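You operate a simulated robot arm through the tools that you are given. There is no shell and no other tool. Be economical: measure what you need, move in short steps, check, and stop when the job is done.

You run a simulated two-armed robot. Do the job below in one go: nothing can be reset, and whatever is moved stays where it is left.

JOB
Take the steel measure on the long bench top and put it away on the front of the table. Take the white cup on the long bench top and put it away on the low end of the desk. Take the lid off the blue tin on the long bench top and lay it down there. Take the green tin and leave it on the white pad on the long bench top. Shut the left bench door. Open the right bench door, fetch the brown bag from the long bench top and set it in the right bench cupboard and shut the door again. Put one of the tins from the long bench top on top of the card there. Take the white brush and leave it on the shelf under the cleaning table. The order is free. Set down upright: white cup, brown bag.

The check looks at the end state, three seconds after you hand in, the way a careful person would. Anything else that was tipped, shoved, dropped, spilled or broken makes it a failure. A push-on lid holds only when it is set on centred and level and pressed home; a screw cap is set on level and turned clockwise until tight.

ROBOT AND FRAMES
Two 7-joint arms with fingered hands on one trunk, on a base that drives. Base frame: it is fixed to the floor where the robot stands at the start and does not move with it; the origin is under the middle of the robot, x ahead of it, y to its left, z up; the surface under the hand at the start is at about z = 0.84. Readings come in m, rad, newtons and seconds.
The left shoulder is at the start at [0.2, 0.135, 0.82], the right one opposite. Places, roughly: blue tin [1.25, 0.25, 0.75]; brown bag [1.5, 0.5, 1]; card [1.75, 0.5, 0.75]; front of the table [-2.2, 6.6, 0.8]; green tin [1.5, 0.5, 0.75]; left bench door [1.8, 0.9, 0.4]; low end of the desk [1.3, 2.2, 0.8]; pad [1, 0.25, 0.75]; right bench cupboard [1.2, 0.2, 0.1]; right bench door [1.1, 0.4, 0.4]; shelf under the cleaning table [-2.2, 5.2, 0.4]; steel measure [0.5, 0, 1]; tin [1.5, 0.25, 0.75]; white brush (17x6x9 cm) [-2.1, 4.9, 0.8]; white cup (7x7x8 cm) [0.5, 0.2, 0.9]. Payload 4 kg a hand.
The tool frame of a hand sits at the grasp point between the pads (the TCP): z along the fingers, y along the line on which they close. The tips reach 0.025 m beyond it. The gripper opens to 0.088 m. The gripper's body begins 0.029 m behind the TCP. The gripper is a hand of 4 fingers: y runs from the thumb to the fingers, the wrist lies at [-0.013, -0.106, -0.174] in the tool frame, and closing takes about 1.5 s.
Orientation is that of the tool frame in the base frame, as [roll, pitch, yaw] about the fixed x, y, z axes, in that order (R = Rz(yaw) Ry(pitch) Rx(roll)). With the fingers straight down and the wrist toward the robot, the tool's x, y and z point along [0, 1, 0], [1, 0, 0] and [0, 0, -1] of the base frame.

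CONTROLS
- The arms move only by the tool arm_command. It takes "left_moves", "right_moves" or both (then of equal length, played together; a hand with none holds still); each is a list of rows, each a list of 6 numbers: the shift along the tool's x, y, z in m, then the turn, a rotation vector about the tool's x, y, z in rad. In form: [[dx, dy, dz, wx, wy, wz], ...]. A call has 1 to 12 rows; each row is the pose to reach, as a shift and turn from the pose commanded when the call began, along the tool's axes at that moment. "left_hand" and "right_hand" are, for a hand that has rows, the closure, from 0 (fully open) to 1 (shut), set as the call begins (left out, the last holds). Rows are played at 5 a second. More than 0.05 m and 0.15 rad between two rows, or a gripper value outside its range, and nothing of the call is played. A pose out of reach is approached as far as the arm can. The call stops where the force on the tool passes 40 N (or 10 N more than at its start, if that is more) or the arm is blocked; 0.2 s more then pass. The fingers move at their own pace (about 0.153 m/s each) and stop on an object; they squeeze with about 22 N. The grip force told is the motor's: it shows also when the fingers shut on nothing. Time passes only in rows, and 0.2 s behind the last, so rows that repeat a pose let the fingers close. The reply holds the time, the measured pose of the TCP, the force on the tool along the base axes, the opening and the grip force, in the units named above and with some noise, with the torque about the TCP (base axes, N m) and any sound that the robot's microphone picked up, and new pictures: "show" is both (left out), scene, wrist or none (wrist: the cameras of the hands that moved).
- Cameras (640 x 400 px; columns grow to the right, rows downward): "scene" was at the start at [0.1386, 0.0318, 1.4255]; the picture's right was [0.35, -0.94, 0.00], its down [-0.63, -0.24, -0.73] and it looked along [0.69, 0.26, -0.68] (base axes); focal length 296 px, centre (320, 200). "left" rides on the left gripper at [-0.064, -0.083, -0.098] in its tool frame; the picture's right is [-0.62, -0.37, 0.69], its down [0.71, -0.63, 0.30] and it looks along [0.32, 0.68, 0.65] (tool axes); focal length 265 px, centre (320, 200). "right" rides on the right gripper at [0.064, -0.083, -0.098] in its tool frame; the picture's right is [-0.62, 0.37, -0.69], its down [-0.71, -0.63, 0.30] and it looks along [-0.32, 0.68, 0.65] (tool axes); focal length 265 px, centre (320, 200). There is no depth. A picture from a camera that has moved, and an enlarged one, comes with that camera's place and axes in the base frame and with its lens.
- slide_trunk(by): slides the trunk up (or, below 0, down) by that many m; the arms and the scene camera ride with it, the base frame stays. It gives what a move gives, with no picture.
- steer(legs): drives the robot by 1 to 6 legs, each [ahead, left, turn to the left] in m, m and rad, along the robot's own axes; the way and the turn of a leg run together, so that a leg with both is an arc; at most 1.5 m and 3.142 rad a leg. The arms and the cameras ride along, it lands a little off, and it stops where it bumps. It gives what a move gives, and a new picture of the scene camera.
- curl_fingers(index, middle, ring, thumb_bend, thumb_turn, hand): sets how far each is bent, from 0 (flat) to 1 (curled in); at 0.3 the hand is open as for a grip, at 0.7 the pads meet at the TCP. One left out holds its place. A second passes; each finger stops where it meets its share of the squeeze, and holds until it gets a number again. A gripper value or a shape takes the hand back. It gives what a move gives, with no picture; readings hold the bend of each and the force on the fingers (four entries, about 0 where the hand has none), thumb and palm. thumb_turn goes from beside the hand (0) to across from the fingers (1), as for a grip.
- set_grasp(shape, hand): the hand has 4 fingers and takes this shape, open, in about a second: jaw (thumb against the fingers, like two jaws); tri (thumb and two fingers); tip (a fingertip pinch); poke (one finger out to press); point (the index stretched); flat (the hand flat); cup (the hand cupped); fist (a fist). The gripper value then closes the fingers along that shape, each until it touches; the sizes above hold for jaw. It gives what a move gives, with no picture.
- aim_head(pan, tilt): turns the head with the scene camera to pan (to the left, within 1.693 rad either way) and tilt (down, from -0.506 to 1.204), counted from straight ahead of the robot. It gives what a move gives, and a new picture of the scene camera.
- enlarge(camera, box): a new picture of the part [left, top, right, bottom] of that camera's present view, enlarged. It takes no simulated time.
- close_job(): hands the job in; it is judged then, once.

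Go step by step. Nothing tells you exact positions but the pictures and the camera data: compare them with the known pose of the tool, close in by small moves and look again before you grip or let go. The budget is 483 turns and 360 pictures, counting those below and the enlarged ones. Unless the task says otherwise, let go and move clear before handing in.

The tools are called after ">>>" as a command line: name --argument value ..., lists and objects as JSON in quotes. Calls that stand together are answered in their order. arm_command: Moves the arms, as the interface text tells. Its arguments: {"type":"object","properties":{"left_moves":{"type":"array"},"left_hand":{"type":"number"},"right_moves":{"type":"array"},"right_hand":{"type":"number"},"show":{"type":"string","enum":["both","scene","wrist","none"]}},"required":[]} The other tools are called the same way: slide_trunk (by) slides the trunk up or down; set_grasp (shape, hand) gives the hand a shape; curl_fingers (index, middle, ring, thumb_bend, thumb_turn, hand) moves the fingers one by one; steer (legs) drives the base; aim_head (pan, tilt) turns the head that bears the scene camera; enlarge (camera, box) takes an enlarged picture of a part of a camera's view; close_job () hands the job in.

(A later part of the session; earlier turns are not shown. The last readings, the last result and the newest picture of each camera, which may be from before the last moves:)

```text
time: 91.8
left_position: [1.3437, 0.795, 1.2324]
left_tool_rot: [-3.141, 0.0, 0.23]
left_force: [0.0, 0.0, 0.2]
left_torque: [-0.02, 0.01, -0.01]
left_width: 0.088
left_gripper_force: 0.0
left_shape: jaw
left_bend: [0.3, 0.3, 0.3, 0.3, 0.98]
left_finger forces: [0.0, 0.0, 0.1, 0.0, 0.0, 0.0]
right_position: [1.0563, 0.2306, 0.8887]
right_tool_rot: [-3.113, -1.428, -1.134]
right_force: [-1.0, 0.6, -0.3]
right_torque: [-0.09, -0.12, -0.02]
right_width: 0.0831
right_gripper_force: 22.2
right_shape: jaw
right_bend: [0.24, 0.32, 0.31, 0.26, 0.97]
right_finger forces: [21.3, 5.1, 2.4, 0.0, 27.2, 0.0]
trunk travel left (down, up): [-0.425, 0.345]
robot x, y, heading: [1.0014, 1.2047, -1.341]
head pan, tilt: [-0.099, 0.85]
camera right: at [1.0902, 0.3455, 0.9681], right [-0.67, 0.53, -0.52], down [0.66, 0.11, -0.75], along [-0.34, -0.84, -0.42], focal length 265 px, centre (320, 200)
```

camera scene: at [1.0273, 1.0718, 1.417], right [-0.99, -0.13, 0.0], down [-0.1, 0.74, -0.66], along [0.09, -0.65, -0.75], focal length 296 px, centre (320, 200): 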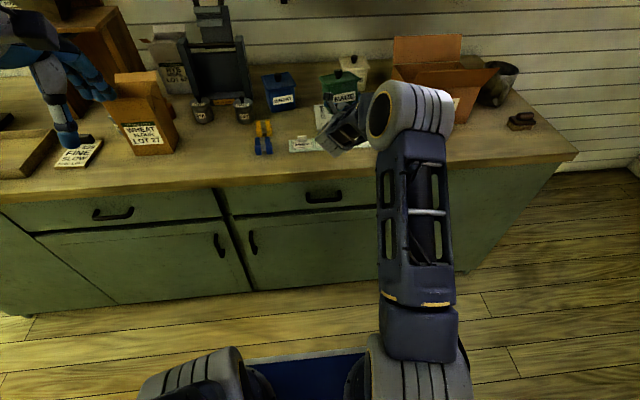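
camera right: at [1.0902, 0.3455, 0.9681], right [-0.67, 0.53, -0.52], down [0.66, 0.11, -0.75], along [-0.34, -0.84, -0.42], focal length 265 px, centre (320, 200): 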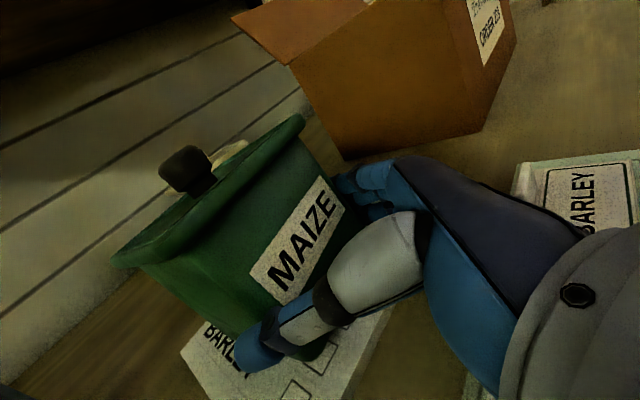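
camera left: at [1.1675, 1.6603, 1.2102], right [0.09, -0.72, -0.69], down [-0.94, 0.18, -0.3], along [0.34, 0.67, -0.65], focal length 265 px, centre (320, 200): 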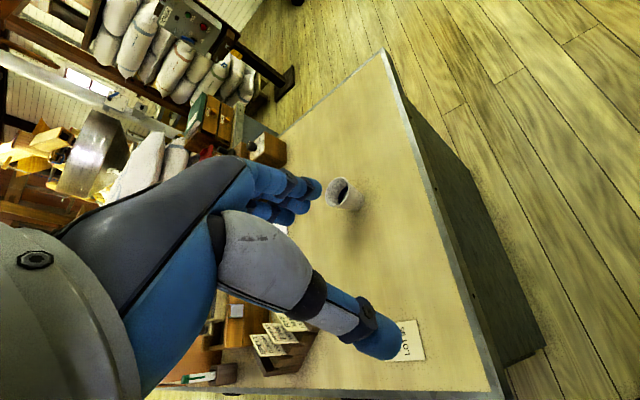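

Weight is on the pad. I lower slightly more and open the fingers wide.

>>> arm_command --right_moves '[[-0.002, 0, 0, 0, 0, 0], [-0.002, 0, 0, 0, 0, 0]]' --show "none"

>>> curl_fingers --hand "right" --index 0.12 --middle 0.12 --ring 0.12 --thumb_bend 0.05

>>> arm_command --right_moves '[[0, 0, -0.02, 0, 0, 0], [0, 0, -0.045, 0, 0, 0], [0.01, 0, -0.07, 0, 0, 0]]'

>>> enlarge --camera "scene" --box '[250, 30, 410, 170]'

```text
time: 92.4
left_position: [1.3444, 0.7931, 1.2318]
left_tool_rot: [-3.141, 0.0, 0.228]
left_force: [-1.0, -0.5, 0.4]
left_torque: [-0.01, 0.01, 0.01]
left_width: 0.0881
left_gripper_force: 0.0
left_shape: jaw
left_bend: [0.3, 0.3, 0.3, 0.3, 0.98]
left_finger forces: [0.0, 0.0, 0.0, 0.0, 0.1, 0.0]
right_position: [1.0561, 0.2304, 0.8892]
right_tool_rot: [-3.111, -1.426, -1.135]
right_force: [0.1, 1.5, 0.9]
right_torque: [0.01, -0.02, 0.06]
right_width: 0.0831
right_gripper_force: 22.3
right_shape: jaw
right_bend: [0.24, 0.32, 0.31, 0.26, 0.97]
right_finger forces: [21.3, 5.1, 2.4, 0.0, 27.9, 1.4]
trunk travel left (down, up): [-0.425, 0.345]
robot x, y, heading: [1.001, 1.2069, -1.341]
head pan, tilt: [-0.099, 0.85]
```

```text
time: 93.4
left_position: [1.344, 0.793, 1.2311]
left_tool_rot: [3.141, -0.001, 0.23]
left_force: [-0.7, -0.2, 0.5]
left_torque: [0.01, -0.03, 0.02]
left_width: 0.0874
left_gripper_force: 0.0
left_shape: jaw
left_bend: [0.3, 0.3, 0.3, 0.3, 0.98]
left_finger forces: [0.0, 0.1, 0.0, 0.0, 0.0, 0.0]
right_position: [1.0558, 0.2309, 0.887]
right_tool_rot: [-3.101, -1.425, -1.144]
right_force: [0.9, -0.1, 1.7]
right_torque: [0.12, 0.04, -0.02]
right_width: 0.1188
right_gripper_force: 0.3
right_shape: fingers
right_bend: [0.12, 0.12, 0.12, 0.05, 1.0]
right_finger forces: [0.0, 0.0, 0.0, 0.0, 0.1, 1.6]
trunk travel left (down, up): [-0.425, 0.345]
robot x, y, heading: [1.005, 1.206, -1.344]
head pan, tilt: [-0.099, 0.85]
```

```text
time: 94.2
left_position: [1.3442, 0.7939, 1.2314]
left_tool_rot: [-3.141, 0.0, 0.229]
left_force: [0.8, 0.1, -0.9]
left_torque: [-0.02, 0.0, 0.0]
left_width: 0.0876
left_gripper_force: 0.1
left_shape: jaw
left_bend: [0.3, 0.3, 0.3, 0.3, 0.98]
left_finger forces: [0.0, 0.0, 0.0, 0.1, 0.0, 0.1]
right_position: [1.0258, 0.2906, 0.9069]
right_tool_rot: [-3.105, -1.425, -1.141]
right_force: [0.3, 0.2, -0.9]
right_torque: [0.0, 0.03, -0.01]
right_width: 0.119
right_gripper_force: 0.1
right_shape: fingers
right_bend: [0.12, 0.12, 0.12, 0.05, 1.0]
right_finger forces: [0.0, 0.0, 0.0, 0.0, 0.0, 0.1]
trunk travel left (down, up): [-0.425, 0.345]
robot x, y, heading: [1.0052, 1.2041, -1.34]
head pan, tilt: [-0.099, 0.85]
camera scene: at [1.0274, 1.0717, 1.417], right [-0.99, -0.13, 0.0], down [-0.1, 0.74, -0.66], along [0.09, -0.65, -0.75], focal length 296 px, centre (320, 200)
camera right: at [1.0595, 0.4053, 0.9869], right [-0.67, 0.53, -0.52], down [0.66, 0.11, -0.75], along [-0.34, -0.84, -0.42], focal length 265 px, centre (320, 200)
```

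scene: 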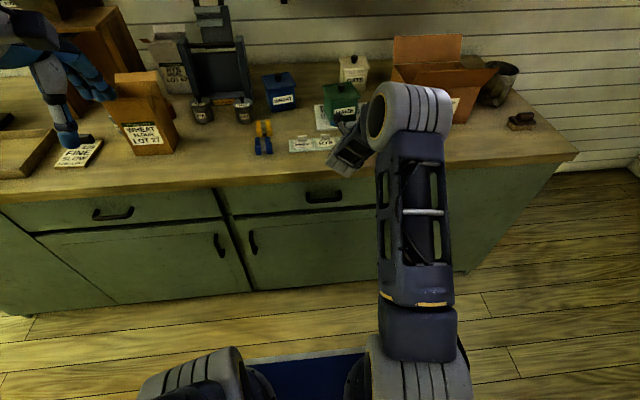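
right: 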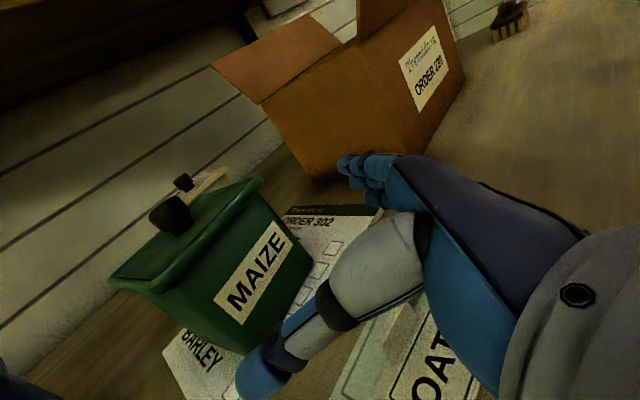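

```text
2.86 times, centred on (330, 100) of scene
camera zoom: at [1.0274, 1.0717, 1.417], right [-0.99, -0.13, 0.0], down [-0.1, 0.74, -0.66], along [0.09, -0.65, -0.75], focal length 846 px, centre (291, 486)
```

zoom: 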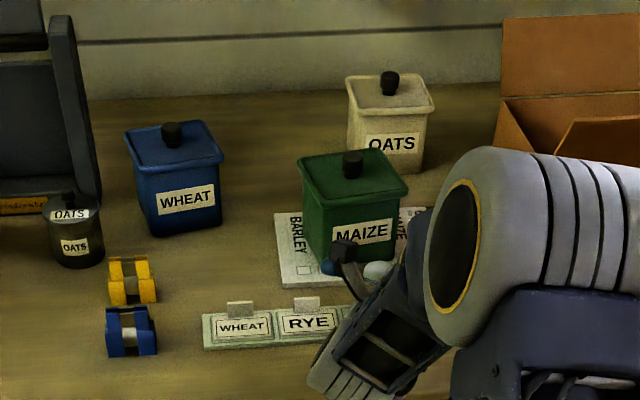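

The green tin sits on the pad. I raise the right hand and turn it back to pointing down.

>>> arm_command --right_moves '[[0.03, 0, -0.02, 0, 0, 0], [0.06, 0, -0.04, 0, 0, -0.1], [0.09, 0, -0.06, 0, 0, -0.24], [0.12, 0, -0.08, 0, 0, -0.38], [0.15, 0, -0.1, 0, 0, -0.52], [0.18, 0, -0.12, 0, 0, -0.66], [0.2, 0, -0.12, 0, 0, -0.8], [0.2, 0, -0.12, 0, 0, -0.94], [0.2, 0, -0.12, 0, 0, -1.08], [0.2, 0, -0.12, 0, 0, -1.22], [0.2, 0, -0.12, 0, 0, -1.36], [0.2, 0, -0.12, 0, 0, -1.5]]' --right_hand 0 --show "none"

>>> arm_command --right_moves '[[0, 0, 0, 0.143, 0, 0], [0, 0, 0, 0.286, 0, 0], [0, 0, 0, 0.429, 0, 0], [0, 0, 0, 0.572, 0, 0], [0, 0, 0, 0.715, 0, 0], [0, 0, 0, 0.858, 0, 0], [0, 0, 0, 1.0, 0, 0], [0, 0, 0, 1.143, 0, 0], [0, 0, 0, 1.286, 0, 0], [0, 0, 0, 1.42, 0, 0]]'

```text
time: 96.8
left_position: [1.3445, 0.7938, 1.2307]
left_tool_rot: [3.141, -0.002, 0.231]
left_force: [-0.6, -0.2, 0.4]
left_torque: [0.0, -0.03, 0.0]
left_width: 0.0877
left_gripper_force: 0.1
left_shape: jaw
left_bend: [0.3, 0.3, 0.3, 0.3, 0.98]
left_finger forces: [0.1, 0.1, 0.0, 0.0, 0.0, 0.1]
right_position: [0.9844, 0.3698, 1.124]
right_tool_rot: [1.714, -0.072, 0.457]
right_force: [-0.6, -0.7, 0.9]
right_torque: [-0.01, -0.02, 0.02]
right_width: 0.088
right_gripper_force: 0.1
right_shape: jaw
right_bend: [0.3, 0.3, 0.3, 0.3, 0.98]
right_finger forces: [0.1, 0.0, 0.0, 0.1, 0.0, 0.0]
trunk travel left (down, up): [-0.425, 0.345]
robot x, y, heading: [1.0044, 1.2062, -1.344]
head pan, tilt: [-0.099, 0.85]
```

```text
time: 99.0
left_position: [1.3433, 0.7945, 1.2316]
left_tool_rot: [3.14, 0.002, 0.23]
left_force: [0.9, 0.6, 0.4]
left_torque: [0.0, 0.03, -0.02]
left_width: 0.0876
left_gripper_force: 0.1
left_shape: jaw
left_bend: [0.3, 0.3, 0.3, 0.3, 0.98]
left_finger forces: [0.0, 0.0, 0.1, 0.0, 0.1, 0.1]
right_position: [0.9843, 0.3712, 1.1225]
right_tool_rot: [3.137, -0.073, 0.453]
right_force: [0.4, 0.2, -0.4]
right_torque: [-0.02, -0.02, -0.01]
right_width: 0.088
right_gripper_force: 0.1
right_shape: jaw
right_bend: [0.3, 0.3, 0.3, 0.3, 0.98]
right_finger forces: [0.0, 0.0, 0.0, 0.0, 0.0, 0.0]
trunk travel left (down, up): [-0.425, 0.345]
robot x, y, heading: [1.0037, 1.2057, -1.342]
head pan, tilt: [-0.099, 0.85]
camera scene: at [1.0272, 1.072, 1.417], right [-0.99, -0.13, 0.0], down [-0.1, 0.74, -0.66], along [0.09, -0.65, -0.75], focal length 296 px, centre (320, 200)
camera right: at [0.9982, 0.4702, 1.226], right [-0.44, -0.62, 0.65], down [-0.9, 0.26, -0.36], along [0.05, -0.74, -0.67], focal length 265 px, centre (320, 200)
```

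scene: 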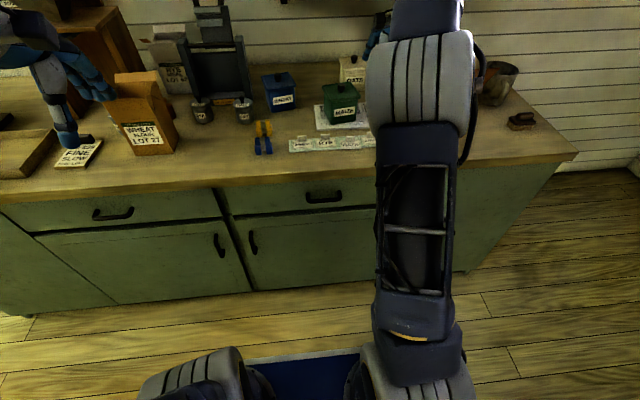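
right: 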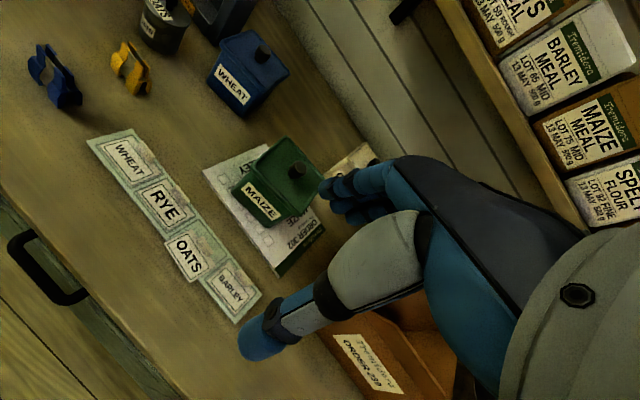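

>>> enlarge --camera "right" --box '[70, 110, 330, 330]'

>>> enlarge --camera "scene" --box '[270, 100, 380, 170]'

```text
1.82 times, centred on (200, 220) of right
camera zoom: at [0.9982, 0.4702, 1.226], right [-0.44, -0.62, 0.65], down [-0.9, 0.26, -0.36], along [0.05, -0.74, -0.67], focal length 483 px, centre (538, 164)
```

zoom: 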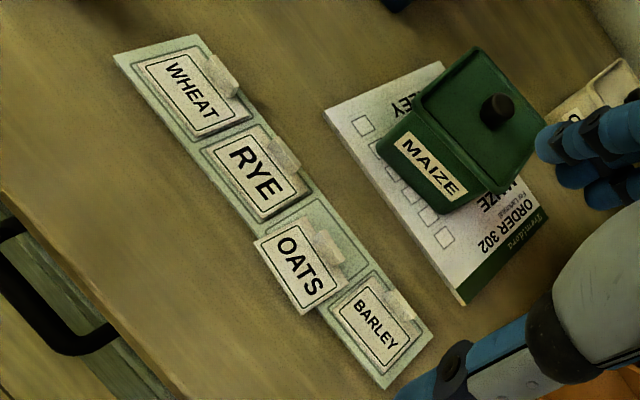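

```text
5.71 times, centred on (325, 135) of scene
camera zoom: at [1.0272, 1.072, 1.417], right [-0.99, -0.13, 0.0], down [-0.1, 0.74, -0.66], along [0.09, -0.65, -0.75], focal length 1692 px, centre (291, 571)
```

zoom: 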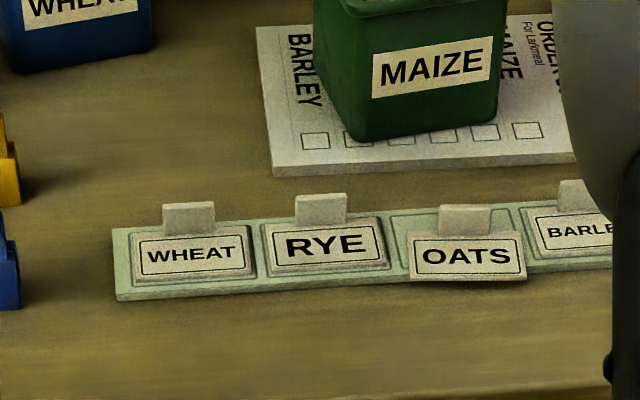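

While retreating I seem to have nudged the OATS placard ~2 cm off its cell. I'll put it back: pinch its tab with the right hand and shift it into line. First hover above.

>>> arm_command --right_moves '[[0.004, 0.013, 0.04, 0, -0.02, 0.05], [0.009, 0.026, 0.08, 0, -0.04, 0.1], [0.013, 0.04, 0.12, 0, -0.06, 0.15], [0.0178, 0.0531, 0.16, 0, -0.073, 0.2]]' --right_hand 0.4

>>> enlarge --camera "right" --box '[140, 140, 440, 390]'

```text
time: 100.0
left_position: [1.3448, 0.7941, 1.2313]
left_tool_rot: [3.141, -0.001, 0.231]
left_force: [0.9, -1.3, -0.5]
left_torque: [-0.04, 0.01, 0.02]
left_width: 0.0876
left_gripper_force: 0.0
left_shape: jaw
left_bend: [0.3, 0.3, 0.3, 0.3, 0.98]
left_finger forces: [0.0, 0.1, 0.1, 0.1, 0.0, 0.0]
right_position: [1.0356, 0.3352, 0.9662]
right_tool_rot: [3.141, -0.002, 0.252]
right_force: [-0.5, 0.0, -0.1]
right_torque: [0.02, 0.02, -0.01]
right_width: 0.0534
right_gripper_force: 0.0
right_shape: jaw
right_bend: [0.29, 0.4, 0.37, 0.64, 1.0]
right_finger forces: [0.0, 0.0, 0.0, 0.0, 0.0, 0.0]
trunk travel left (down, up): [-0.425, 0.345]
robot x, y, heading: [1.0029, 1.2061, -1.344]
head pan, tilt: [-0.099, 0.85]
camera scene: at [1.0271, 1.072, 1.4171], right [-0.99, -0.13, 0.0], down [-0.1, 0.74, -0.66], along [0.09, -0.65, -0.75], focal length 296 px, centre (320, 200)
camera right: at [1.0753, 0.4313, 1.0652], right [-0.51, -0.51, 0.69], down [-0.85, 0.43, -0.31], along [-0.14, -0.74, -0.65], focal length 265 px, centre (320, 200)
```

scene: 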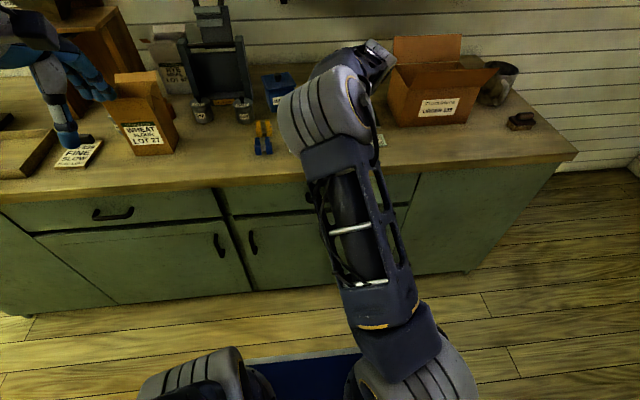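
right: 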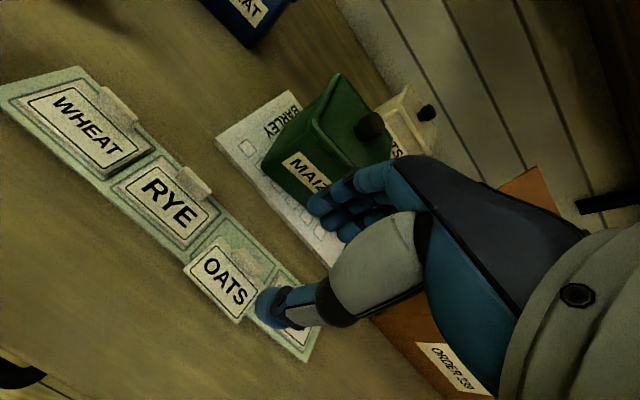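

```text
1.60 times, centred on (290, 265) of right
camera zoom: at [1.0753, 0.4313, 1.0652], right [-0.51, -0.51, 0.69], down [-0.85, 0.43, -0.31], along [-0.14, -0.74, -0.65], focal length 425 px, centre (368, 96)
```

zoom: 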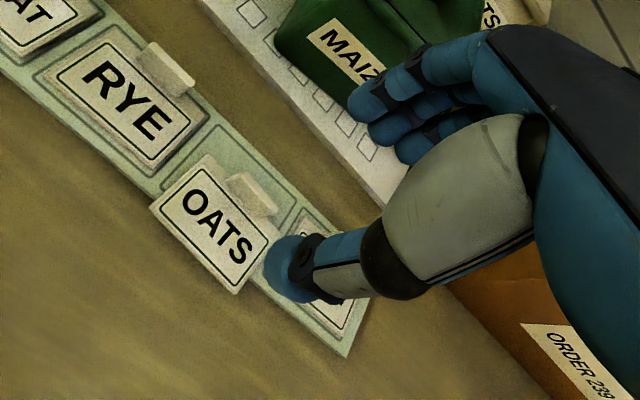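

>>> arm_command --right_moves '[[0, 0, 0, 0, 0, 0], [0, 0, 0, 0, 0, 0], [-0.006, 0.0127, 0.02, 0, 0, 0], [-0.006, 0.0127, 0.04, 0, 0, 0]]' --right_hand 0 --show "none"

>>> arm_command --right_moves '[[0, 0, 0, 0, 0, 0], [0, 0, 0, 0, 0, 0], [0, 0, 0, 0, 0, 0], [0, 0, 0, 0, 0, 0]]' --right_hand 0.4 --show "wrist"

```text
time: 101.0
left_position: [1.3448, 0.794, 1.232]
left_tool_rot: [-3.142, -0.001, 0.232]
left_force: [-0.3, -0.1, -0.3]
left_torque: [0.0, 0.03, 0.02]
left_width: 0.0876
left_gripper_force: 0.1
left_shape: jaw
left_bend: [0.3, 0.3, 0.3, 0.3, 0.98]
left_finger forces: [0.0, 0.1, 0.0, 0.0, 0.0, 0.0]
right_position: [1.0309, 0.3227, 0.9241]
right_tool_rot: [-3.14, -0.002, 0.255]
right_force: [-0.5, 0.2, -0.2]
right_torque: [0.01, 0.01, -0.02]
right_width: 0.0881
right_gripper_force: 0.0
right_shape: jaw
right_bend: [0.3, 0.3, 0.3, 0.3, 0.98]
right_finger forces: [0.0, 0.0, 0.1, 0.0, 0.0, 0.1]
trunk travel left (down, up): [-0.425, 0.345]
robot x, y, heading: [1.0018, 1.2063, -1.343]
head pan, tilt: [-0.099, 0.85]
```

```text
time: 102.0
left_position: [1.344, 0.7939, 1.2324]
left_tool_rot: [3.141, -0.001, 0.229]
left_force: [0.7, -0.6, -0.4]
left_torque: [-0.02, 0.01, 0.02]
left_width: 0.0876
left_gripper_force: 0.0
left_shape: jaw
left_bend: [0.3, 0.3, 0.3, 0.3, 0.98]
left_finger forces: [0.1, 0.0, 0.0, 0.0, 0.1, 0.1]
right_position: [1.031, 0.3219, 0.9253]
right_tool_rot: [-3.14, -0.003, 0.255]
right_force: [0.7, 0.0, 0.0]
right_torque: [-0.01, -0.03, 0.01]
right_width: 0.0532
right_gripper_force: 0.0
right_shape: jaw
right_bend: [0.29, 0.4, 0.37, 0.64, 1.0]
right_finger forces: [0.1, 0.1, 0.1, 0.0, 0.0, 0.1]
trunk travel left (down, up): [-0.425, 0.345]
robot x, y, heading: [1.002, 1.2049, -1.339]
head pan, tilt: [-0.099, 0.85]
camera right: at [1.0715, 0.4178, 1.0239], right [-0.51, -0.51, 0.69], down [-0.85, 0.43, -0.3], along [-0.14, -0.74, -0.66], focal length 265 px, centre (320, 200)
```

right: 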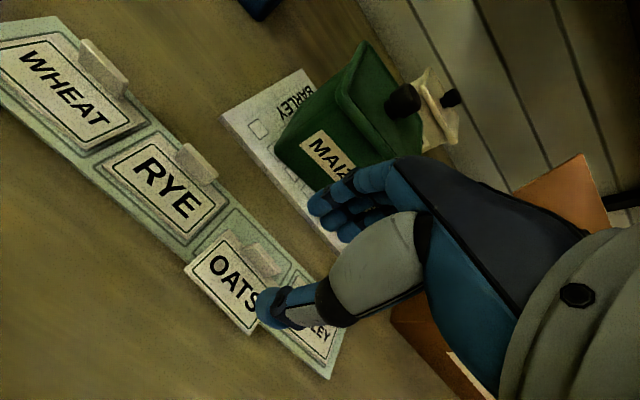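

>>> arm_command --right_moves '[[0.002, 0, 0.015, 0, 0, 0], [0.002, 0, 0.03, 0, 0, 0], [0.002, 0, 0.037, 0, 0, 0]]' --show "wrist"

>>> enlarge --camera "right" --box '[150, 150, 410, 390]'

```text
time: 102.8
left_position: [1.345, 0.7949, 1.2309]
left_tool_rot: [3.14, 0.001, 0.232]
left_force: [-0.5, 0.2, 0.0]
left_torque: [0.02, 0.03, 0.0]
left_width: 0.0874
left_gripper_force: 0.0
left_shape: jaw
left_bend: [0.3, 0.3, 0.3, 0.3, 0.98]
left_finger forces: [0.1, 0.0, 0.0, 0.0, 0.0, 0.2]
right_position: [1.0337, 0.3223, 0.8876]
right_tool_rot: [-3.139, -0.003, 0.256]
right_force: [0.2, 0.2, -0.3]
right_torque: [-0.02, -0.02, 0.01]
right_width: 0.0531
right_gripper_force: 0.1
right_shape: jaw
right_bend: [0.29, 0.4, 0.37, 0.64, 1.0]
right_finger forces: [0.0, 0.1, 0.0, 0.0, 0.0, 0.0]
trunk travel left (down, up): [-0.425, 0.345]
robot x, y, heading: [1.0003, 1.2064, -1.341]
head pan, tilt: [-0.099, 0.85]
camera right: at [1.074, 0.4186, 0.9866], right [-0.51, -0.51, 0.69], down [-0.85, 0.43, -0.3], along [-0.14, -0.74, -0.66], focal length 265 px, centre (320, 200)
```

right: 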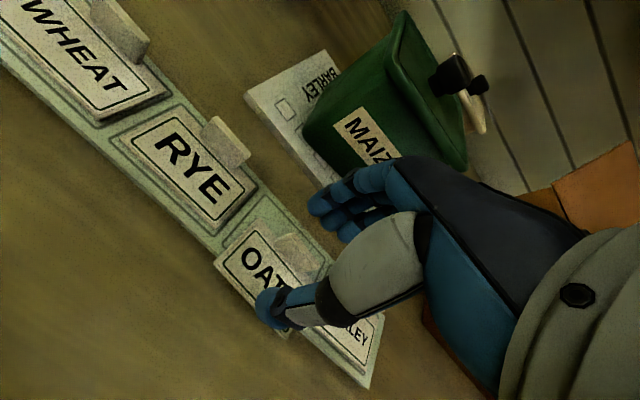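

```text
1.67 times, centred on (280, 270) of right
camera zoom: at [1.074, 0.4186, 0.9866], right [-0.51, -0.51, 0.69], down [-0.85, 0.43, -0.3], along [-0.14, -0.74, -0.66], focal length 442 px, centre (387, 83)
```

zoom: 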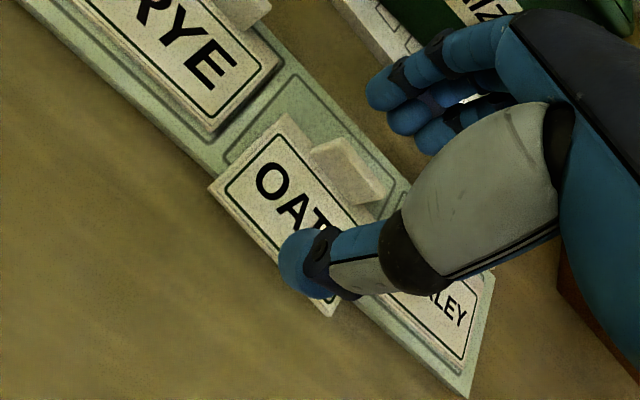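

>>> arm_command --right_moves '[[0, 0, 0, 0, 0, 0], [0, 0, 0, 0, 0, 0], [0, 0, 0, 0, 0, 0], [0, 0, 0, 0, 0, 0], [0, 0, 0, 0, 0, 0], [0, 0, 0, 0, 0, 0]]' --right_hand 1 --show "none"

>>> enlarge --camera "right" --box '[150, 150, 410, 390]'

```text
time: 104.2
left_position: [1.3443, 0.794, 1.232]
left_tool_rot: [-3.14, 0.0, 0.231]
left_force: [0.5, -0.3, 0.2]
left_torque: [-0.03, 0.02, -0.02]
left_width: 0.0878
left_gripper_force: 0.1
left_shape: jaw
left_bend: [0.3, 0.3, 0.3, 0.3, 0.98]
left_finger forces: [0.0, 0.1, 0.0, 0.0, 0.0, 0.0]
right_position: [1.0341, 0.3225, 0.8892]
right_tool_rot: [3.14, -0.002, 0.255]
right_force: [1.1, 2.2, 18.7]
right_torque: [0.02, 0.02, 0.0]
right_width: 0.0002
right_gripper_force: 21.7
right_shape: jaw
right_bend: [0.7, 0.7, 0.7, 0.72, 1.0]
right_finger forces: [0.0, 10.5, 0.1, 0.1, 31.0, 0.1]
trunk travel left (down, up): [-0.425, 0.345]
robot x, y, heading: [1.0041, 1.2051, -1.339]
head pan, tilt: [-0.099, 0.85]
```

```text
1.67 times, centred on (280, 270) of right
camera zoom: at [1.074, 0.4189, 0.9884], right [-0.51, -0.51, 0.69], down [-0.85, 0.43, -0.31], along [-0.14, -0.74, -0.65], focal length 442 px, centre (387, 83)
```

zoom: 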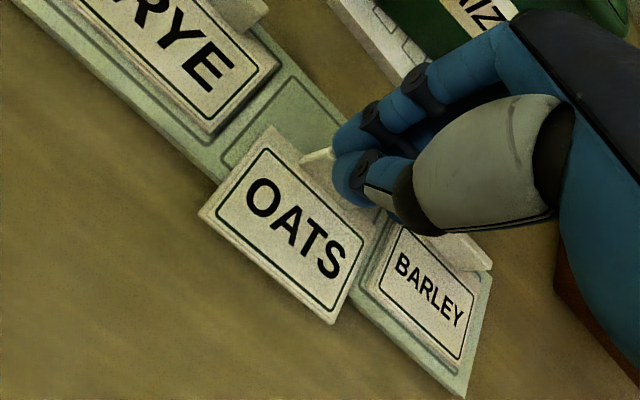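

>>> arm_command --right_moves '[[0, 0, -0.003, 0, 0, 0], [0, 0, -0.008, 0, 0, 0]]' --show "none"

>>> enlarge --camera "right" --box '[150, 150, 410, 390]'

```text
time: 104.8
left_position: [1.3453, 0.7939, 1.2316]
left_tool_rot: [-3.14, -0.001, 0.229]
left_force: [0.4, -0.2, -0.7]
left_torque: [-0.03, 0.01, 0.01]
left_width: 0.0877
left_gripper_force: 0.0
left_shape: jaw
left_bend: [0.3, 0.3, 0.3, 0.3, 0.98]
left_finger forces: [0.0, 0.0, 0.0, 0.1, 0.0, 0.0]
right_position: [1.0339, 0.3231, 0.8952]
right_tool_rot: [-3.137, -0.002, 0.256]
right_force: [0.0, 0.5, 0.7]
right_torque: [-0.03, 0.02, 0.03]
right_width: 0.0
right_gripper_force: 22.4
right_shape: jaw
right_bend: [0.7, 0.7, 0.7, 0.73, 1.0]
right_finger forces: [0.1, 0.0, 0.0, 0.0, 0.0, 0.0]
trunk travel left (down, up): [-0.425, 0.345]
robot x, y, heading: [1.0047, 1.2103, -1.341]
head pan, tilt: [-0.099, 0.85]
```

```text
1.67 times, centred on (280, 270) of right
camera zoom: at [1.0742, 0.4184, 0.994], right [-0.51, -0.52, 0.69], down [-0.85, 0.43, -0.3], along [-0.14, -0.74, -0.66], focal length 442 px, centre (387, 83)
```

zoom: 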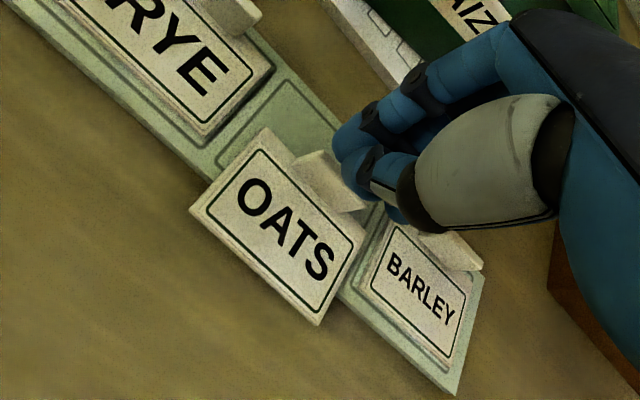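

The tab slipped out. Instead I'll push the placard back from the front: lift, come down in front of the tab, and nudge it.

>>> arm_command --right_moves '[[0, 0, -0.03, 0, 0, 0], [0, -0.03, -0.03, 0, 0, 0], [0, -0.055, -0.03, 0, 0, 0], [0, -0.055, 0, 0, 0, 0]]' --show "none"

>>> enlarge --camera "right" --box '[150, 80, 410, 320]'

```text
time: 105.8
left_position: [1.3453, 0.7943, 1.2309]
left_tool_rot: [-3.141, 0.001, 0.23]
left_force: [0.7, 0.2, 0.0]
left_torque: [0.02, -0.05, 0.02]
left_width: 0.0879
left_gripper_force: 0.0
left_shape: jaw
left_bend: [0.3, 0.3, 0.3, 0.3, 0.98]
left_finger forces: [0.1, 0.1, 0.0, 0.0, 0.0, 0.0]
right_position: [1.019, 0.3731, 0.8966]
right_tool_rot: [-3.141, -0.004, 0.254]
right_force: [-0.4, -0.6, -0.2]
right_torque: [0.02, 0.01, 0.02]
right_width: 0.0
right_gripper_force: 22.3
right_shape: jaw
right_bend: [0.7, 0.7, 0.7, 0.73, 1.0]
right_finger forces: [0.1, 0.0, 0.0, 0.0, 0.1, 0.0]
trunk travel left (down, up): [-0.425, 0.345]
robot x, y, heading: [1.0035, 1.2061, -1.34]
head pan, tilt: [-0.099, 0.85]
```

```text
1.67 times, centred on (280, 200) of right
camera zoom: at [1.0598, 0.47, 0.9961], right [-0.51, -0.51, 0.69], down [-0.85, 0.43, -0.31], along [-0.14, -0.74, -0.66], focal length 442 px, centre (387, 200)
```

zoom: 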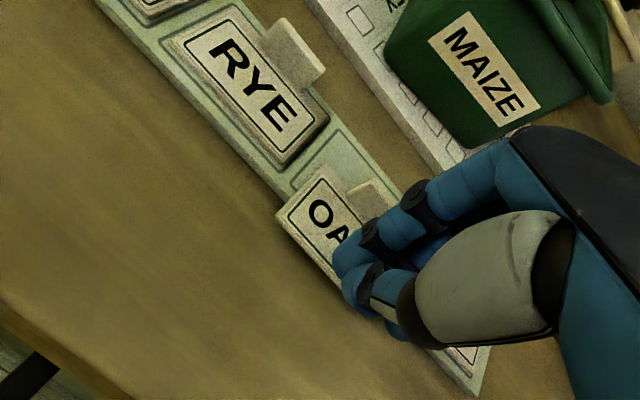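

>>> arm_command --right_moves '[[0, 0.012, 0, 0, 0, 0], [0, 0.024, 0, 0, 0, 0], [0, 0.032, 0, 0, 0, 0]]' --show "none"

>>> enlarge --camera "right" --box '[150, 80, 410, 320]'

```text
time: 106.6
left_position: [1.3443, 0.7935, 1.2321]
left_tool_rot: [3.141, 0.001, 0.231]
left_force: [0.0, -0.9, 0.3]
left_torque: [0.06, -0.02, -0.03]
left_width: 0.0879
left_gripper_force: 0.0
left_shape: jaw
left_bend: [0.3, 0.3, 0.3, 0.3, 0.98]
left_finger forces: [0.0, 0.0, 0.0, 0.1, 0.1, 0.0]
right_position: [1.0266, 0.3431, 0.8963]
right_tool_rot: [-3.141, -0.004, 0.255]
right_force: [1.0, -0.3, 0.6]
right_torque: [0.0, 0.0, 0.0]
right_width: 0.0
right_gripper_force: 21.9
right_shape: jaw
right_bend: [0.7, 0.7, 0.7, 0.73, 1.0]
right_finger forces: [0.1, 0.1, 0.0, 0.1, 0.0, 0.0]
trunk travel left (down, up): [-0.425, 0.345]
robot x, y, heading: [1.0016, 1.2045, -1.338]
head pan, tilt: [-0.099, 0.85]
```

```text
1.67 times, centred on (280, 200) of right
camera zoom: at [1.0677, 0.4393, 0.9954], right [-0.51, -0.51, 0.69], down [-0.85, 0.43, -0.3], along [-0.14, -0.74, -0.66], focal length 442 px, centre (387, 200)
```

zoom: 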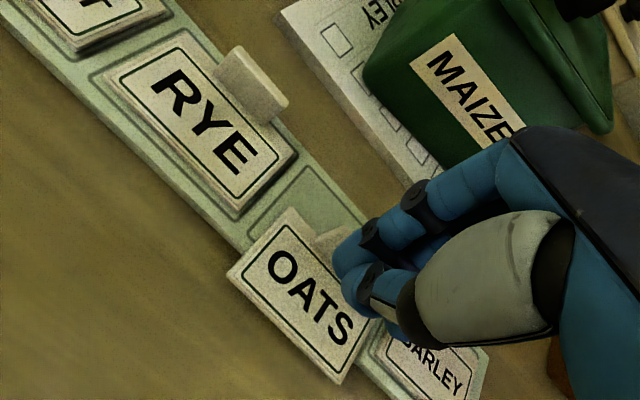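

>>> arm_command --right_moves '[[0, 0.006, 0, 0, 0, 0], [0, 0.012, 0, 0, 0, 0]]' --show "none"

>>> enlarge --camera "right" --box '[150, 80, 410, 320]'

```text
time: 107.2
left_position: [1.3435, 0.7935, 1.2312]
left_tool_rot: [-3.142, 0.001, 0.231]
left_force: [-0.8, 0.0, 0.3]
left_torque: [-0.01, -0.01, -0.01]
left_width: 0.088
left_gripper_force: 0.1
left_shape: jaw
left_bend: [0.3, 0.3, 0.3, 0.3, 0.98]
left_finger forces: [0.0, 0.1, 0.1, 0.0, 0.0, 0.0]
right_position: [1.0308, 0.333, 0.8955]
right_tool_rot: [-3.14, -0.002, 0.254]
right_force: [0.1, -0.2, -0.6]
right_torque: [0.0, -0.01, 0.01]
right_width: 0.0002
right_gripper_force: 21.8
right_shape: jaw
right_bend: [0.7, 0.7, 0.7, 0.73, 1.0]
right_finger forces: [0.1, 0.0, 0.0, 0.0, 0.0, 0.0]
trunk travel left (down, up): [-0.425, 0.345]
robot x, y, heading: [1.0005, 1.2066, -1.339]
head pan, tilt: [-0.099, 0.85]
```

```text
1.67 times, centred on (280, 200) of right
camera zoom: at [1.0713, 0.428, 0.9956], right [-0.51, -0.51, 0.69], down [-0.85, 0.43, -0.3], along [-0.14, -0.74, -0.66], focal length 442 px, centre (387, 200)
```

zoom: 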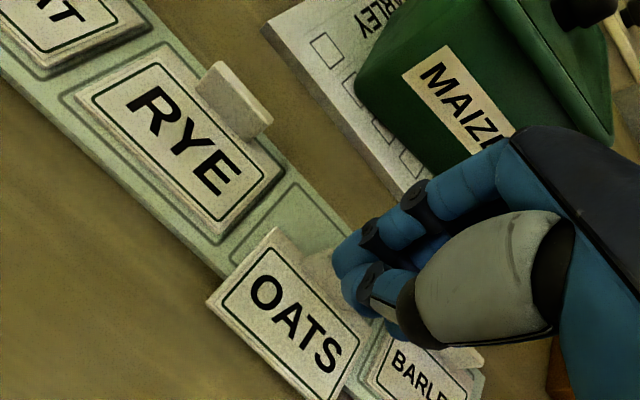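

>>> arm_command --right_moves '[[0, -0.015, -0.004, 0, 0, 0], [0, -0.035, 0, 0, 0, 0], [0, -0.035, 0.006, 0, 0, 0], [0, -0.035, 0.009, 0, 0, 0]]' --show "none"

>>> enlarge --camera "right" --box '[200, 130, 360, 280]'

```text
time: 108.2
left_position: [1.3451, 0.7937, 1.2313]
left_tool_rot: [-3.14, 0.0, 0.231]
left_force: [-0.9, -0.3, 0.4]
left_torque: [0.01, -0.01, -0.02]
left_width: 0.0878
left_gripper_force: 0.0
left_shape: jaw
left_bend: [0.3, 0.3, 0.3, 0.3, 0.98]
left_finger forces: [0.0, 0.0, 0.1, 0.1, 0.0, 0.0]
right_position: [1.022, 0.3655, 0.8878]
right_tool_rot: [-3.14, -0.002, 0.253]
right_force: [0.1, -0.3, 0.2]
right_torque: [0.0, -0.01, 0.02]
right_width: 0.0
right_gripper_force: 22.2
right_shape: jaw
right_bend: [0.7, 0.7, 0.7, 0.73, 1.0]
right_finger forces: [0.0, 0.0, 0.1, 0.1, 0.1, 0.0]
trunk travel left (down, up): [-0.425, 0.345]
robot x, y, heading: [0.9999, 1.2058, -1.342]
head pan, tilt: [-0.099, 0.85]
```

```text
2.67 times, centred on (280, 205) of right
camera zoom: at [1.0621, 0.4623, 0.986], right [-0.51, -0.51, 0.69], down [-0.85, 0.43, -0.3], along [-0.14, -0.74, -0.66], focal length 708 px, centre (427, 187)
```

zoom: 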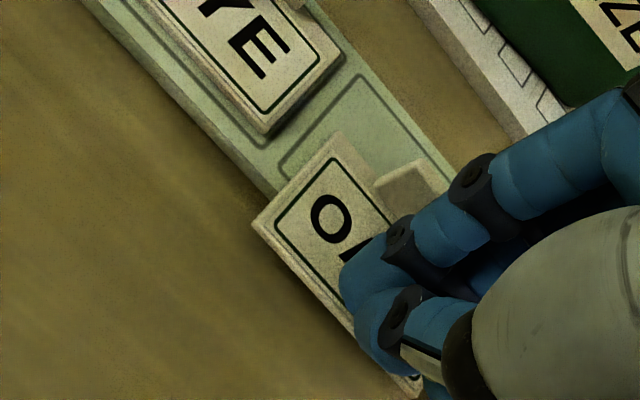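

>>> arm_command --right_moves '[[0, 0, 0.003, 0, 0, 0], [0, 0, 0.006, 0, 0, 0]]' --show "none"

>>> arm_command --right_moves '[[0, 0.008, 0, 0, 0, 0], [0, 0.016, 0, 0, 0, 0]]' --show "none"

>>> enlarge --camera "right" --box '[200, 130, 360, 280]'

```text
time: 108.8
left_position: [1.3449, 0.7938, 1.2314]
left_tool_rot: [-3.142, 0.0, 0.23]
left_force: [0.5, 0.2, -0.1]
left_torque: [-0.02, 0.02, -0.01]
left_width: 0.0877
left_gripper_force: 0.1
left_shape: jaw
left_bend: [0.3, 0.3, 0.3, 0.3, 0.98]
left_finger forces: [0.0, 0.0, 0.0, 0.1, 0.1, 0.0]
right_position: [1.0223, 0.3668, 0.8804]
right_tool_rot: [-3.141, -0.001, 0.256]
right_force: [0.8, 0.1, 0.6]
right_torque: [-0.01, 0.0, -0.01]
right_width: 0.0
right_gripper_force: 22.0
right_shape: jaw
right_bend: [0.7, 0.7, 0.7, 0.73, 1.0]
right_finger forces: [0.0, 0.0, 0.0, 0.0, 0.0, 0.0]
trunk travel left (down, up): [-0.425, 0.345]
robot x, y, heading: [1.0007, 1.2089, -1.341]
head pan, tilt: [-0.099, 0.85]
```

```text
time: 109.4
left_position: [1.3443, 0.794, 1.2321]
left_tool_rot: [-3.141, 0.0, 0.229]
left_force: [0.7, 0.8, 0.3]
left_torque: [-0.03, -0.01, 0.0]
left_width: 0.088
left_gripper_force: 0.0
left_shape: jaw
left_bend: [0.3, 0.3, 0.3, 0.3, 0.98]
left_finger forces: [0.0, 0.1, 0.0, 0.0, 0.0, 0.0]
right_position: [1.0281, 0.3509, 0.8808]
right_tool_rot: [-3.141, -0.003, 0.256]
right_force: [-0.5, 0.1, 0.6]
right_torque: [-0.04, 0.01, -0.01]
right_width: 0.0002
right_gripper_force: 22.2
right_shape: jaw
right_bend: [0.7, 0.7, 0.7, 0.73, 1.0]
right_finger forces: [0.1, 0.1, 0.0, 0.0, 0.1, 0.1]
trunk travel left (down, up): [-0.425, 0.345]
robot x, y, heading: [1.0023, 1.2043, -1.339]
head pan, tilt: [-0.099, 0.85]
```

```text
2.67 times, centred on (280, 205) of right
camera zoom: at [1.0671, 0.4465, 0.9798], right [-0.51, -0.51, 0.69], down [-0.85, 0.43, -0.3], along [-0.14, -0.74, -0.66], focal length 708 px, centre (427, 187)
```

zoom: 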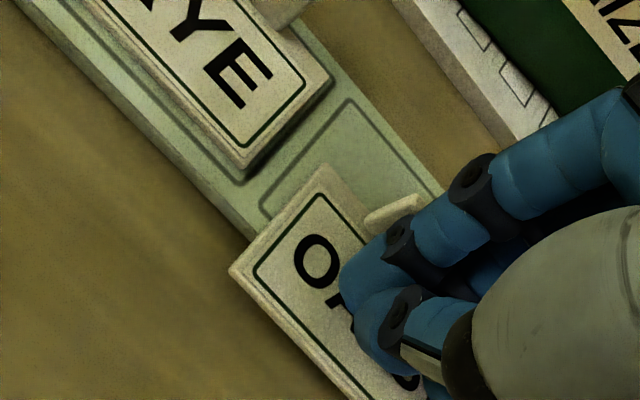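

>>> arm_command --right_moves '[[0, 0.006, 0, 0, 0, 0], [0, 0.012, 0, 0, 0, 0]]' --show "none"

>>> enlarge --camera "right" --box '[180, 110, 380, 290]'

```text
time: 110.0
left_position: [1.3437, 0.7941, 1.2312]
left_tool_rot: [3.142, 0.0, 0.23]
left_force: [0.7, -0.1, 0.0]
left_torque: [0.01, 0.01, 0.02]
left_width: 0.0876
left_gripper_force: 0.1
left_shape: jaw
left_bend: [0.3, 0.3, 0.3, 0.3, 0.98]
left_finger forces: [0.1, 0.0, 0.0, 0.0, 0.0, 0.0]
right_position: [1.0297, 0.3396, 0.8804]
right_tool_rot: [-3.141, -0.001, 0.254]
right_force: [0.7, 0.2, -0.4]
right_torque: [-0.02, -0.01, -0.01]
right_width: 0.0001
right_gripper_force: 21.9
right_shape: jaw
right_bend: [0.7, 0.7, 0.7, 0.73, 1.0]
right_finger forces: [0.0, 0.0, 0.1, 0.0, 0.0, 0.0]
trunk travel left (down, up): [-0.425, 0.345]
robot x, y, heading: [1.0032, 1.2063, -1.34]
head pan, tilt: [-0.099, 0.85]
```

```text
2.22 times, centred on (280, 200) of right
camera zoom: at [1.0702, 0.4352, 0.9805], right [-0.51, -0.51, 0.69], down [-0.85, 0.43, -0.31], along [-0.14, -0.74, -0.66], focal length 590 px, centre (409, 200)
```

zoom: 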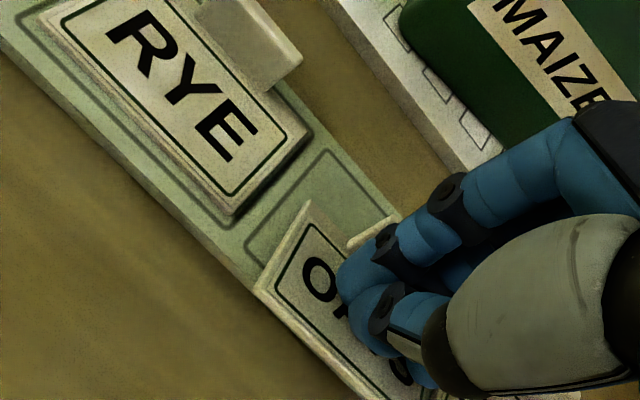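

>>> arm_command --right_moves '[[0, 0.004, 0, 0, 0, 0], [0, 0.008, 0, 0, 0, 0]]' --show "none"

>>> enlarge --camera "right" --box '[180, 110, 380, 290]'

```text
time: 110.6
left_position: [1.3454, 0.794, 1.2317]
left_tool_rot: [3.141, 0.001, 0.231]
left_force: [-0.4, -0.1, -0.6]
left_torque: [0.01, 0.0, 0.0]
left_width: 0.0876
left_gripper_force: 0.1
left_shape: jaw
left_bend: [0.3, 0.3, 0.3, 0.3, 0.98]
left_finger forces: [0.1, 0.0, 0.1, 0.0, 0.0, 0.0]
right_position: [1.0326, 0.3315, 0.8815]
right_tool_rot: [-3.141, -0.002, 0.257]
right_force: [0.0, 0.1, 0.2]
right_torque: [-0.08, -0.02, 0.01]
right_width: 0.0
right_gripper_force: 22.2
right_shape: jaw
right_bend: [0.7, 0.7, 0.7, 0.73, 1.0]
right_finger forces: [0.0, 0.1, 0.0, 0.0, 0.0, 0.0]
trunk travel left (down, up): [-0.425, 0.345]
robot x, y, heading: [1.0016, 1.2068, -1.342]
head pan, tilt: [-0.099, 0.85]
```

```text
2.22 times, centred on (280, 200) of right
camera zoom: at [1.0726, 0.4274, 0.9807], right [-0.51, -0.51, 0.69], down [-0.85, 0.43, -0.3], along [-0.14, -0.74, -0.66], focal length 590 px, centre (409, 200)
```

zoom: 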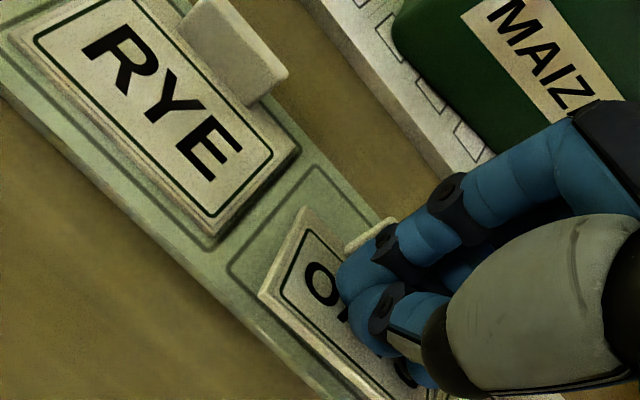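

>>> arm_command --right_moves '[[0, 0.003, 0, 0, 0, 0], [0, 0.005, 0, 0, 0, 0], [0, 0.0, 0, 0, 0, 0], [0, -0.02, -0.005, 0, 0, 0], [0, -0.04, -0.04, 0, 0, 0], [0, -0.06, -0.08, 0, 0, 0]]' --show "none"

>>> enlarge --camera "right" --box '[150, 60, 410, 320]'

```text
time: 112.0
left_position: [1.3444, 0.7942, 1.2314]
left_tool_rot: [3.141, 0.001, 0.23]
left_force: [-0.5, 0.7, 0.0]
left_torque: [0.03, 0.01, 0.0]
left_width: 0.0876
left_gripper_force: 0.0
left_shape: jaw
left_bend: [0.3, 0.3, 0.3, 0.3, 0.98]
left_finger forces: [0.0, 0.0, 0.1, 0.0, 0.1, 0.0]
right_position: [1.0185, 0.3895, 0.9604]
right_tool_rot: [-3.141, -0.002, 0.255]
right_force: [0.5, -0.4, -0.2]
right_torque: [0.03, 0.01, 0.01]
right_width: 0.0001
right_gripper_force: 22.2
right_shape: jaw
right_bend: [0.7, 0.7, 0.7, 0.73, 1.0]
right_finger forces: [0.1, 0.0, 0.0, 0.0, 0.1, 0.0]
trunk travel left (down, up): [-0.425, 0.345]
robot x, y, heading: [1.0051, 1.2036, -1.344]
head pan, tilt: [-0.099, 0.85]
```

```text
1.54 times, centred on (280, 190) of right
camera zoom: at [1.0585, 0.4851, 1.0599], right [-0.51, -0.51, 0.69], down [-0.85, 0.43, -0.3], along [-0.14, -0.74, -0.66], focal length 408 px, centre (382, 215)
```

zoom: 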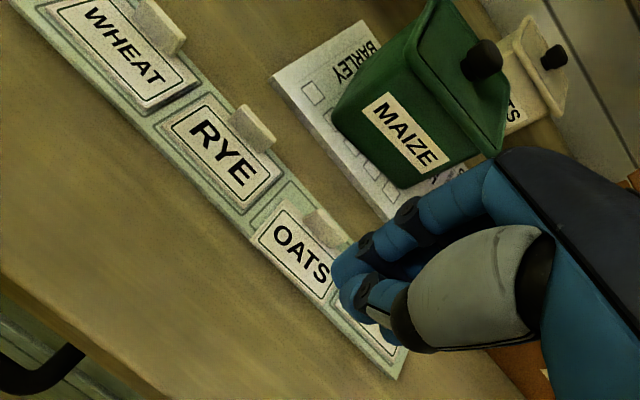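

>>> arm_command --right_moves '[[-0.04, -0.02, -0.01, 0, 0, 0], [-0.08, -0.04, -0.02, 0, 0, 0]]' --show "none"

>>> enlarge --camera "right" --box '[120, 40, 400, 260]'

```text
time: 112.6
left_position: [1.3438, 0.7937, 1.2324]
left_tool_rot: [-3.141, -0.001, 0.23]
left_force: [-0.3, 0.0, -0.2]
left_torque: [-0.01, 0.0, -0.01]
left_width: 0.0876
left_gripper_force: 0.0
left_shape: jaw
left_bend: [0.3, 0.3, 0.3, 0.3, 0.98]
left_finger forces: [0.1, 0.0, 0.0, 0.0, 0.0, 0.0]
right_position: [0.9286, 0.4087, 0.9798]
right_tool_rot: [-3.14, -0.003, 0.256]
right_force: [0.5, 0.0, -0.2]
right_torque: [0.0, 0.02, 0.0]
right_width: 0.0
right_gripper_force: 22.0
right_shape: jaw
right_bend: [0.7, 0.7, 0.7, 0.73, 1.0]
right_finger forces: [0.0, 0.1, 0.0, 0.0, 0.0, 0.0]
trunk travel left (down, up): [-0.425, 0.345]
robot x, y, heading: [1.0012, 1.2036, -1.341]
head pan, tilt: [-0.099, 0.85]
```

```text
1.82 times, centred on (260, 150) of right
camera zoom: at [0.9698, 0.5064, 1.0798], right [-0.51, -0.51, 0.69], down [-0.85, 0.43, -0.31], along [-0.14, -0.74, -0.66], focal length 483 px, centre (429, 291)
```

zoom: 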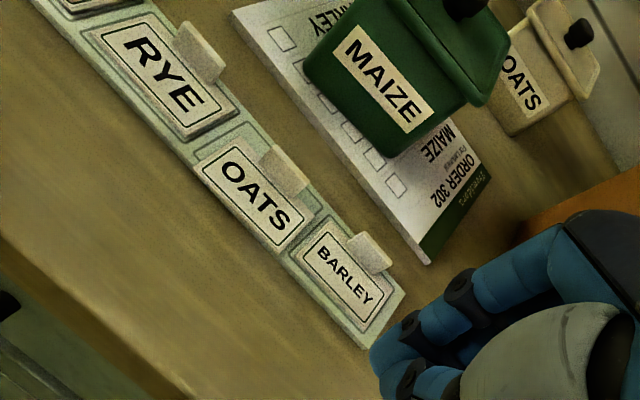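

I'll finish with a single fingertip. I set the right hand to the poke shape and look at where the fingertip is.

>>> set_grasp --hand "right" --shape "poke"

>>> enlarge --camera "right" --box '[100, 20, 500, 300]'

```text
time: 113.5
left_position: [1.3446, 0.7943, 1.2304]
left_tool_rot: [3.142, 0.0, 0.23]
left_force: [-0.8, 0.7, 0.0]
left_torque: [0.01, 0.01, -0.02]
left_width: 0.088
left_gripper_force: 0.1
left_shape: jaw
left_bend: [0.3, 0.3, 0.3, 0.3, 0.98]
left_finger forces: [0.0, 0.1, 0.0, 0.0, 0.0, 0.0]
right_position: [0.9291, 0.4094, 0.9809]
right_tool_rot: [-3.141, -0.001, 0.255]
right_force: [0.0, 0.7, 0.0]
right_torque: [-0.02, 0.01, 0.02]
right_width: 0.0
right_gripper_force: 0.1
right_shape: poke
right_bend: [0.7, 0.7, 0.99, 1.0, 1.0]
right_finger forces: [0.0, 0.0, 0.1, 0.1, 0.0, 0.0]
trunk travel left (down, up): [-0.425, 0.345]
robot x, y, heading: [1.0029, 1.2036, -1.343]
head pan, tilt: [-0.099, 0.85]
```

```text
1.43 times, centred on (300, 160) of right
camera zoom: at [0.9695, 0.5062, 1.0795], right [-0.51, -0.51, 0.69], down [-0.85, 0.43, -0.3], along [-0.14, -0.74, -0.66], focal length 379 px, centre (349, 257)
```

zoom: 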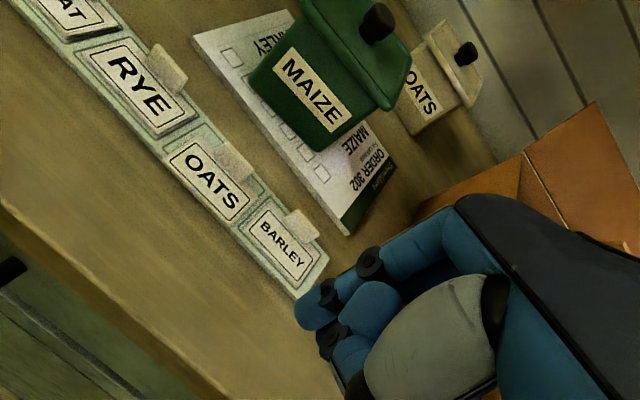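

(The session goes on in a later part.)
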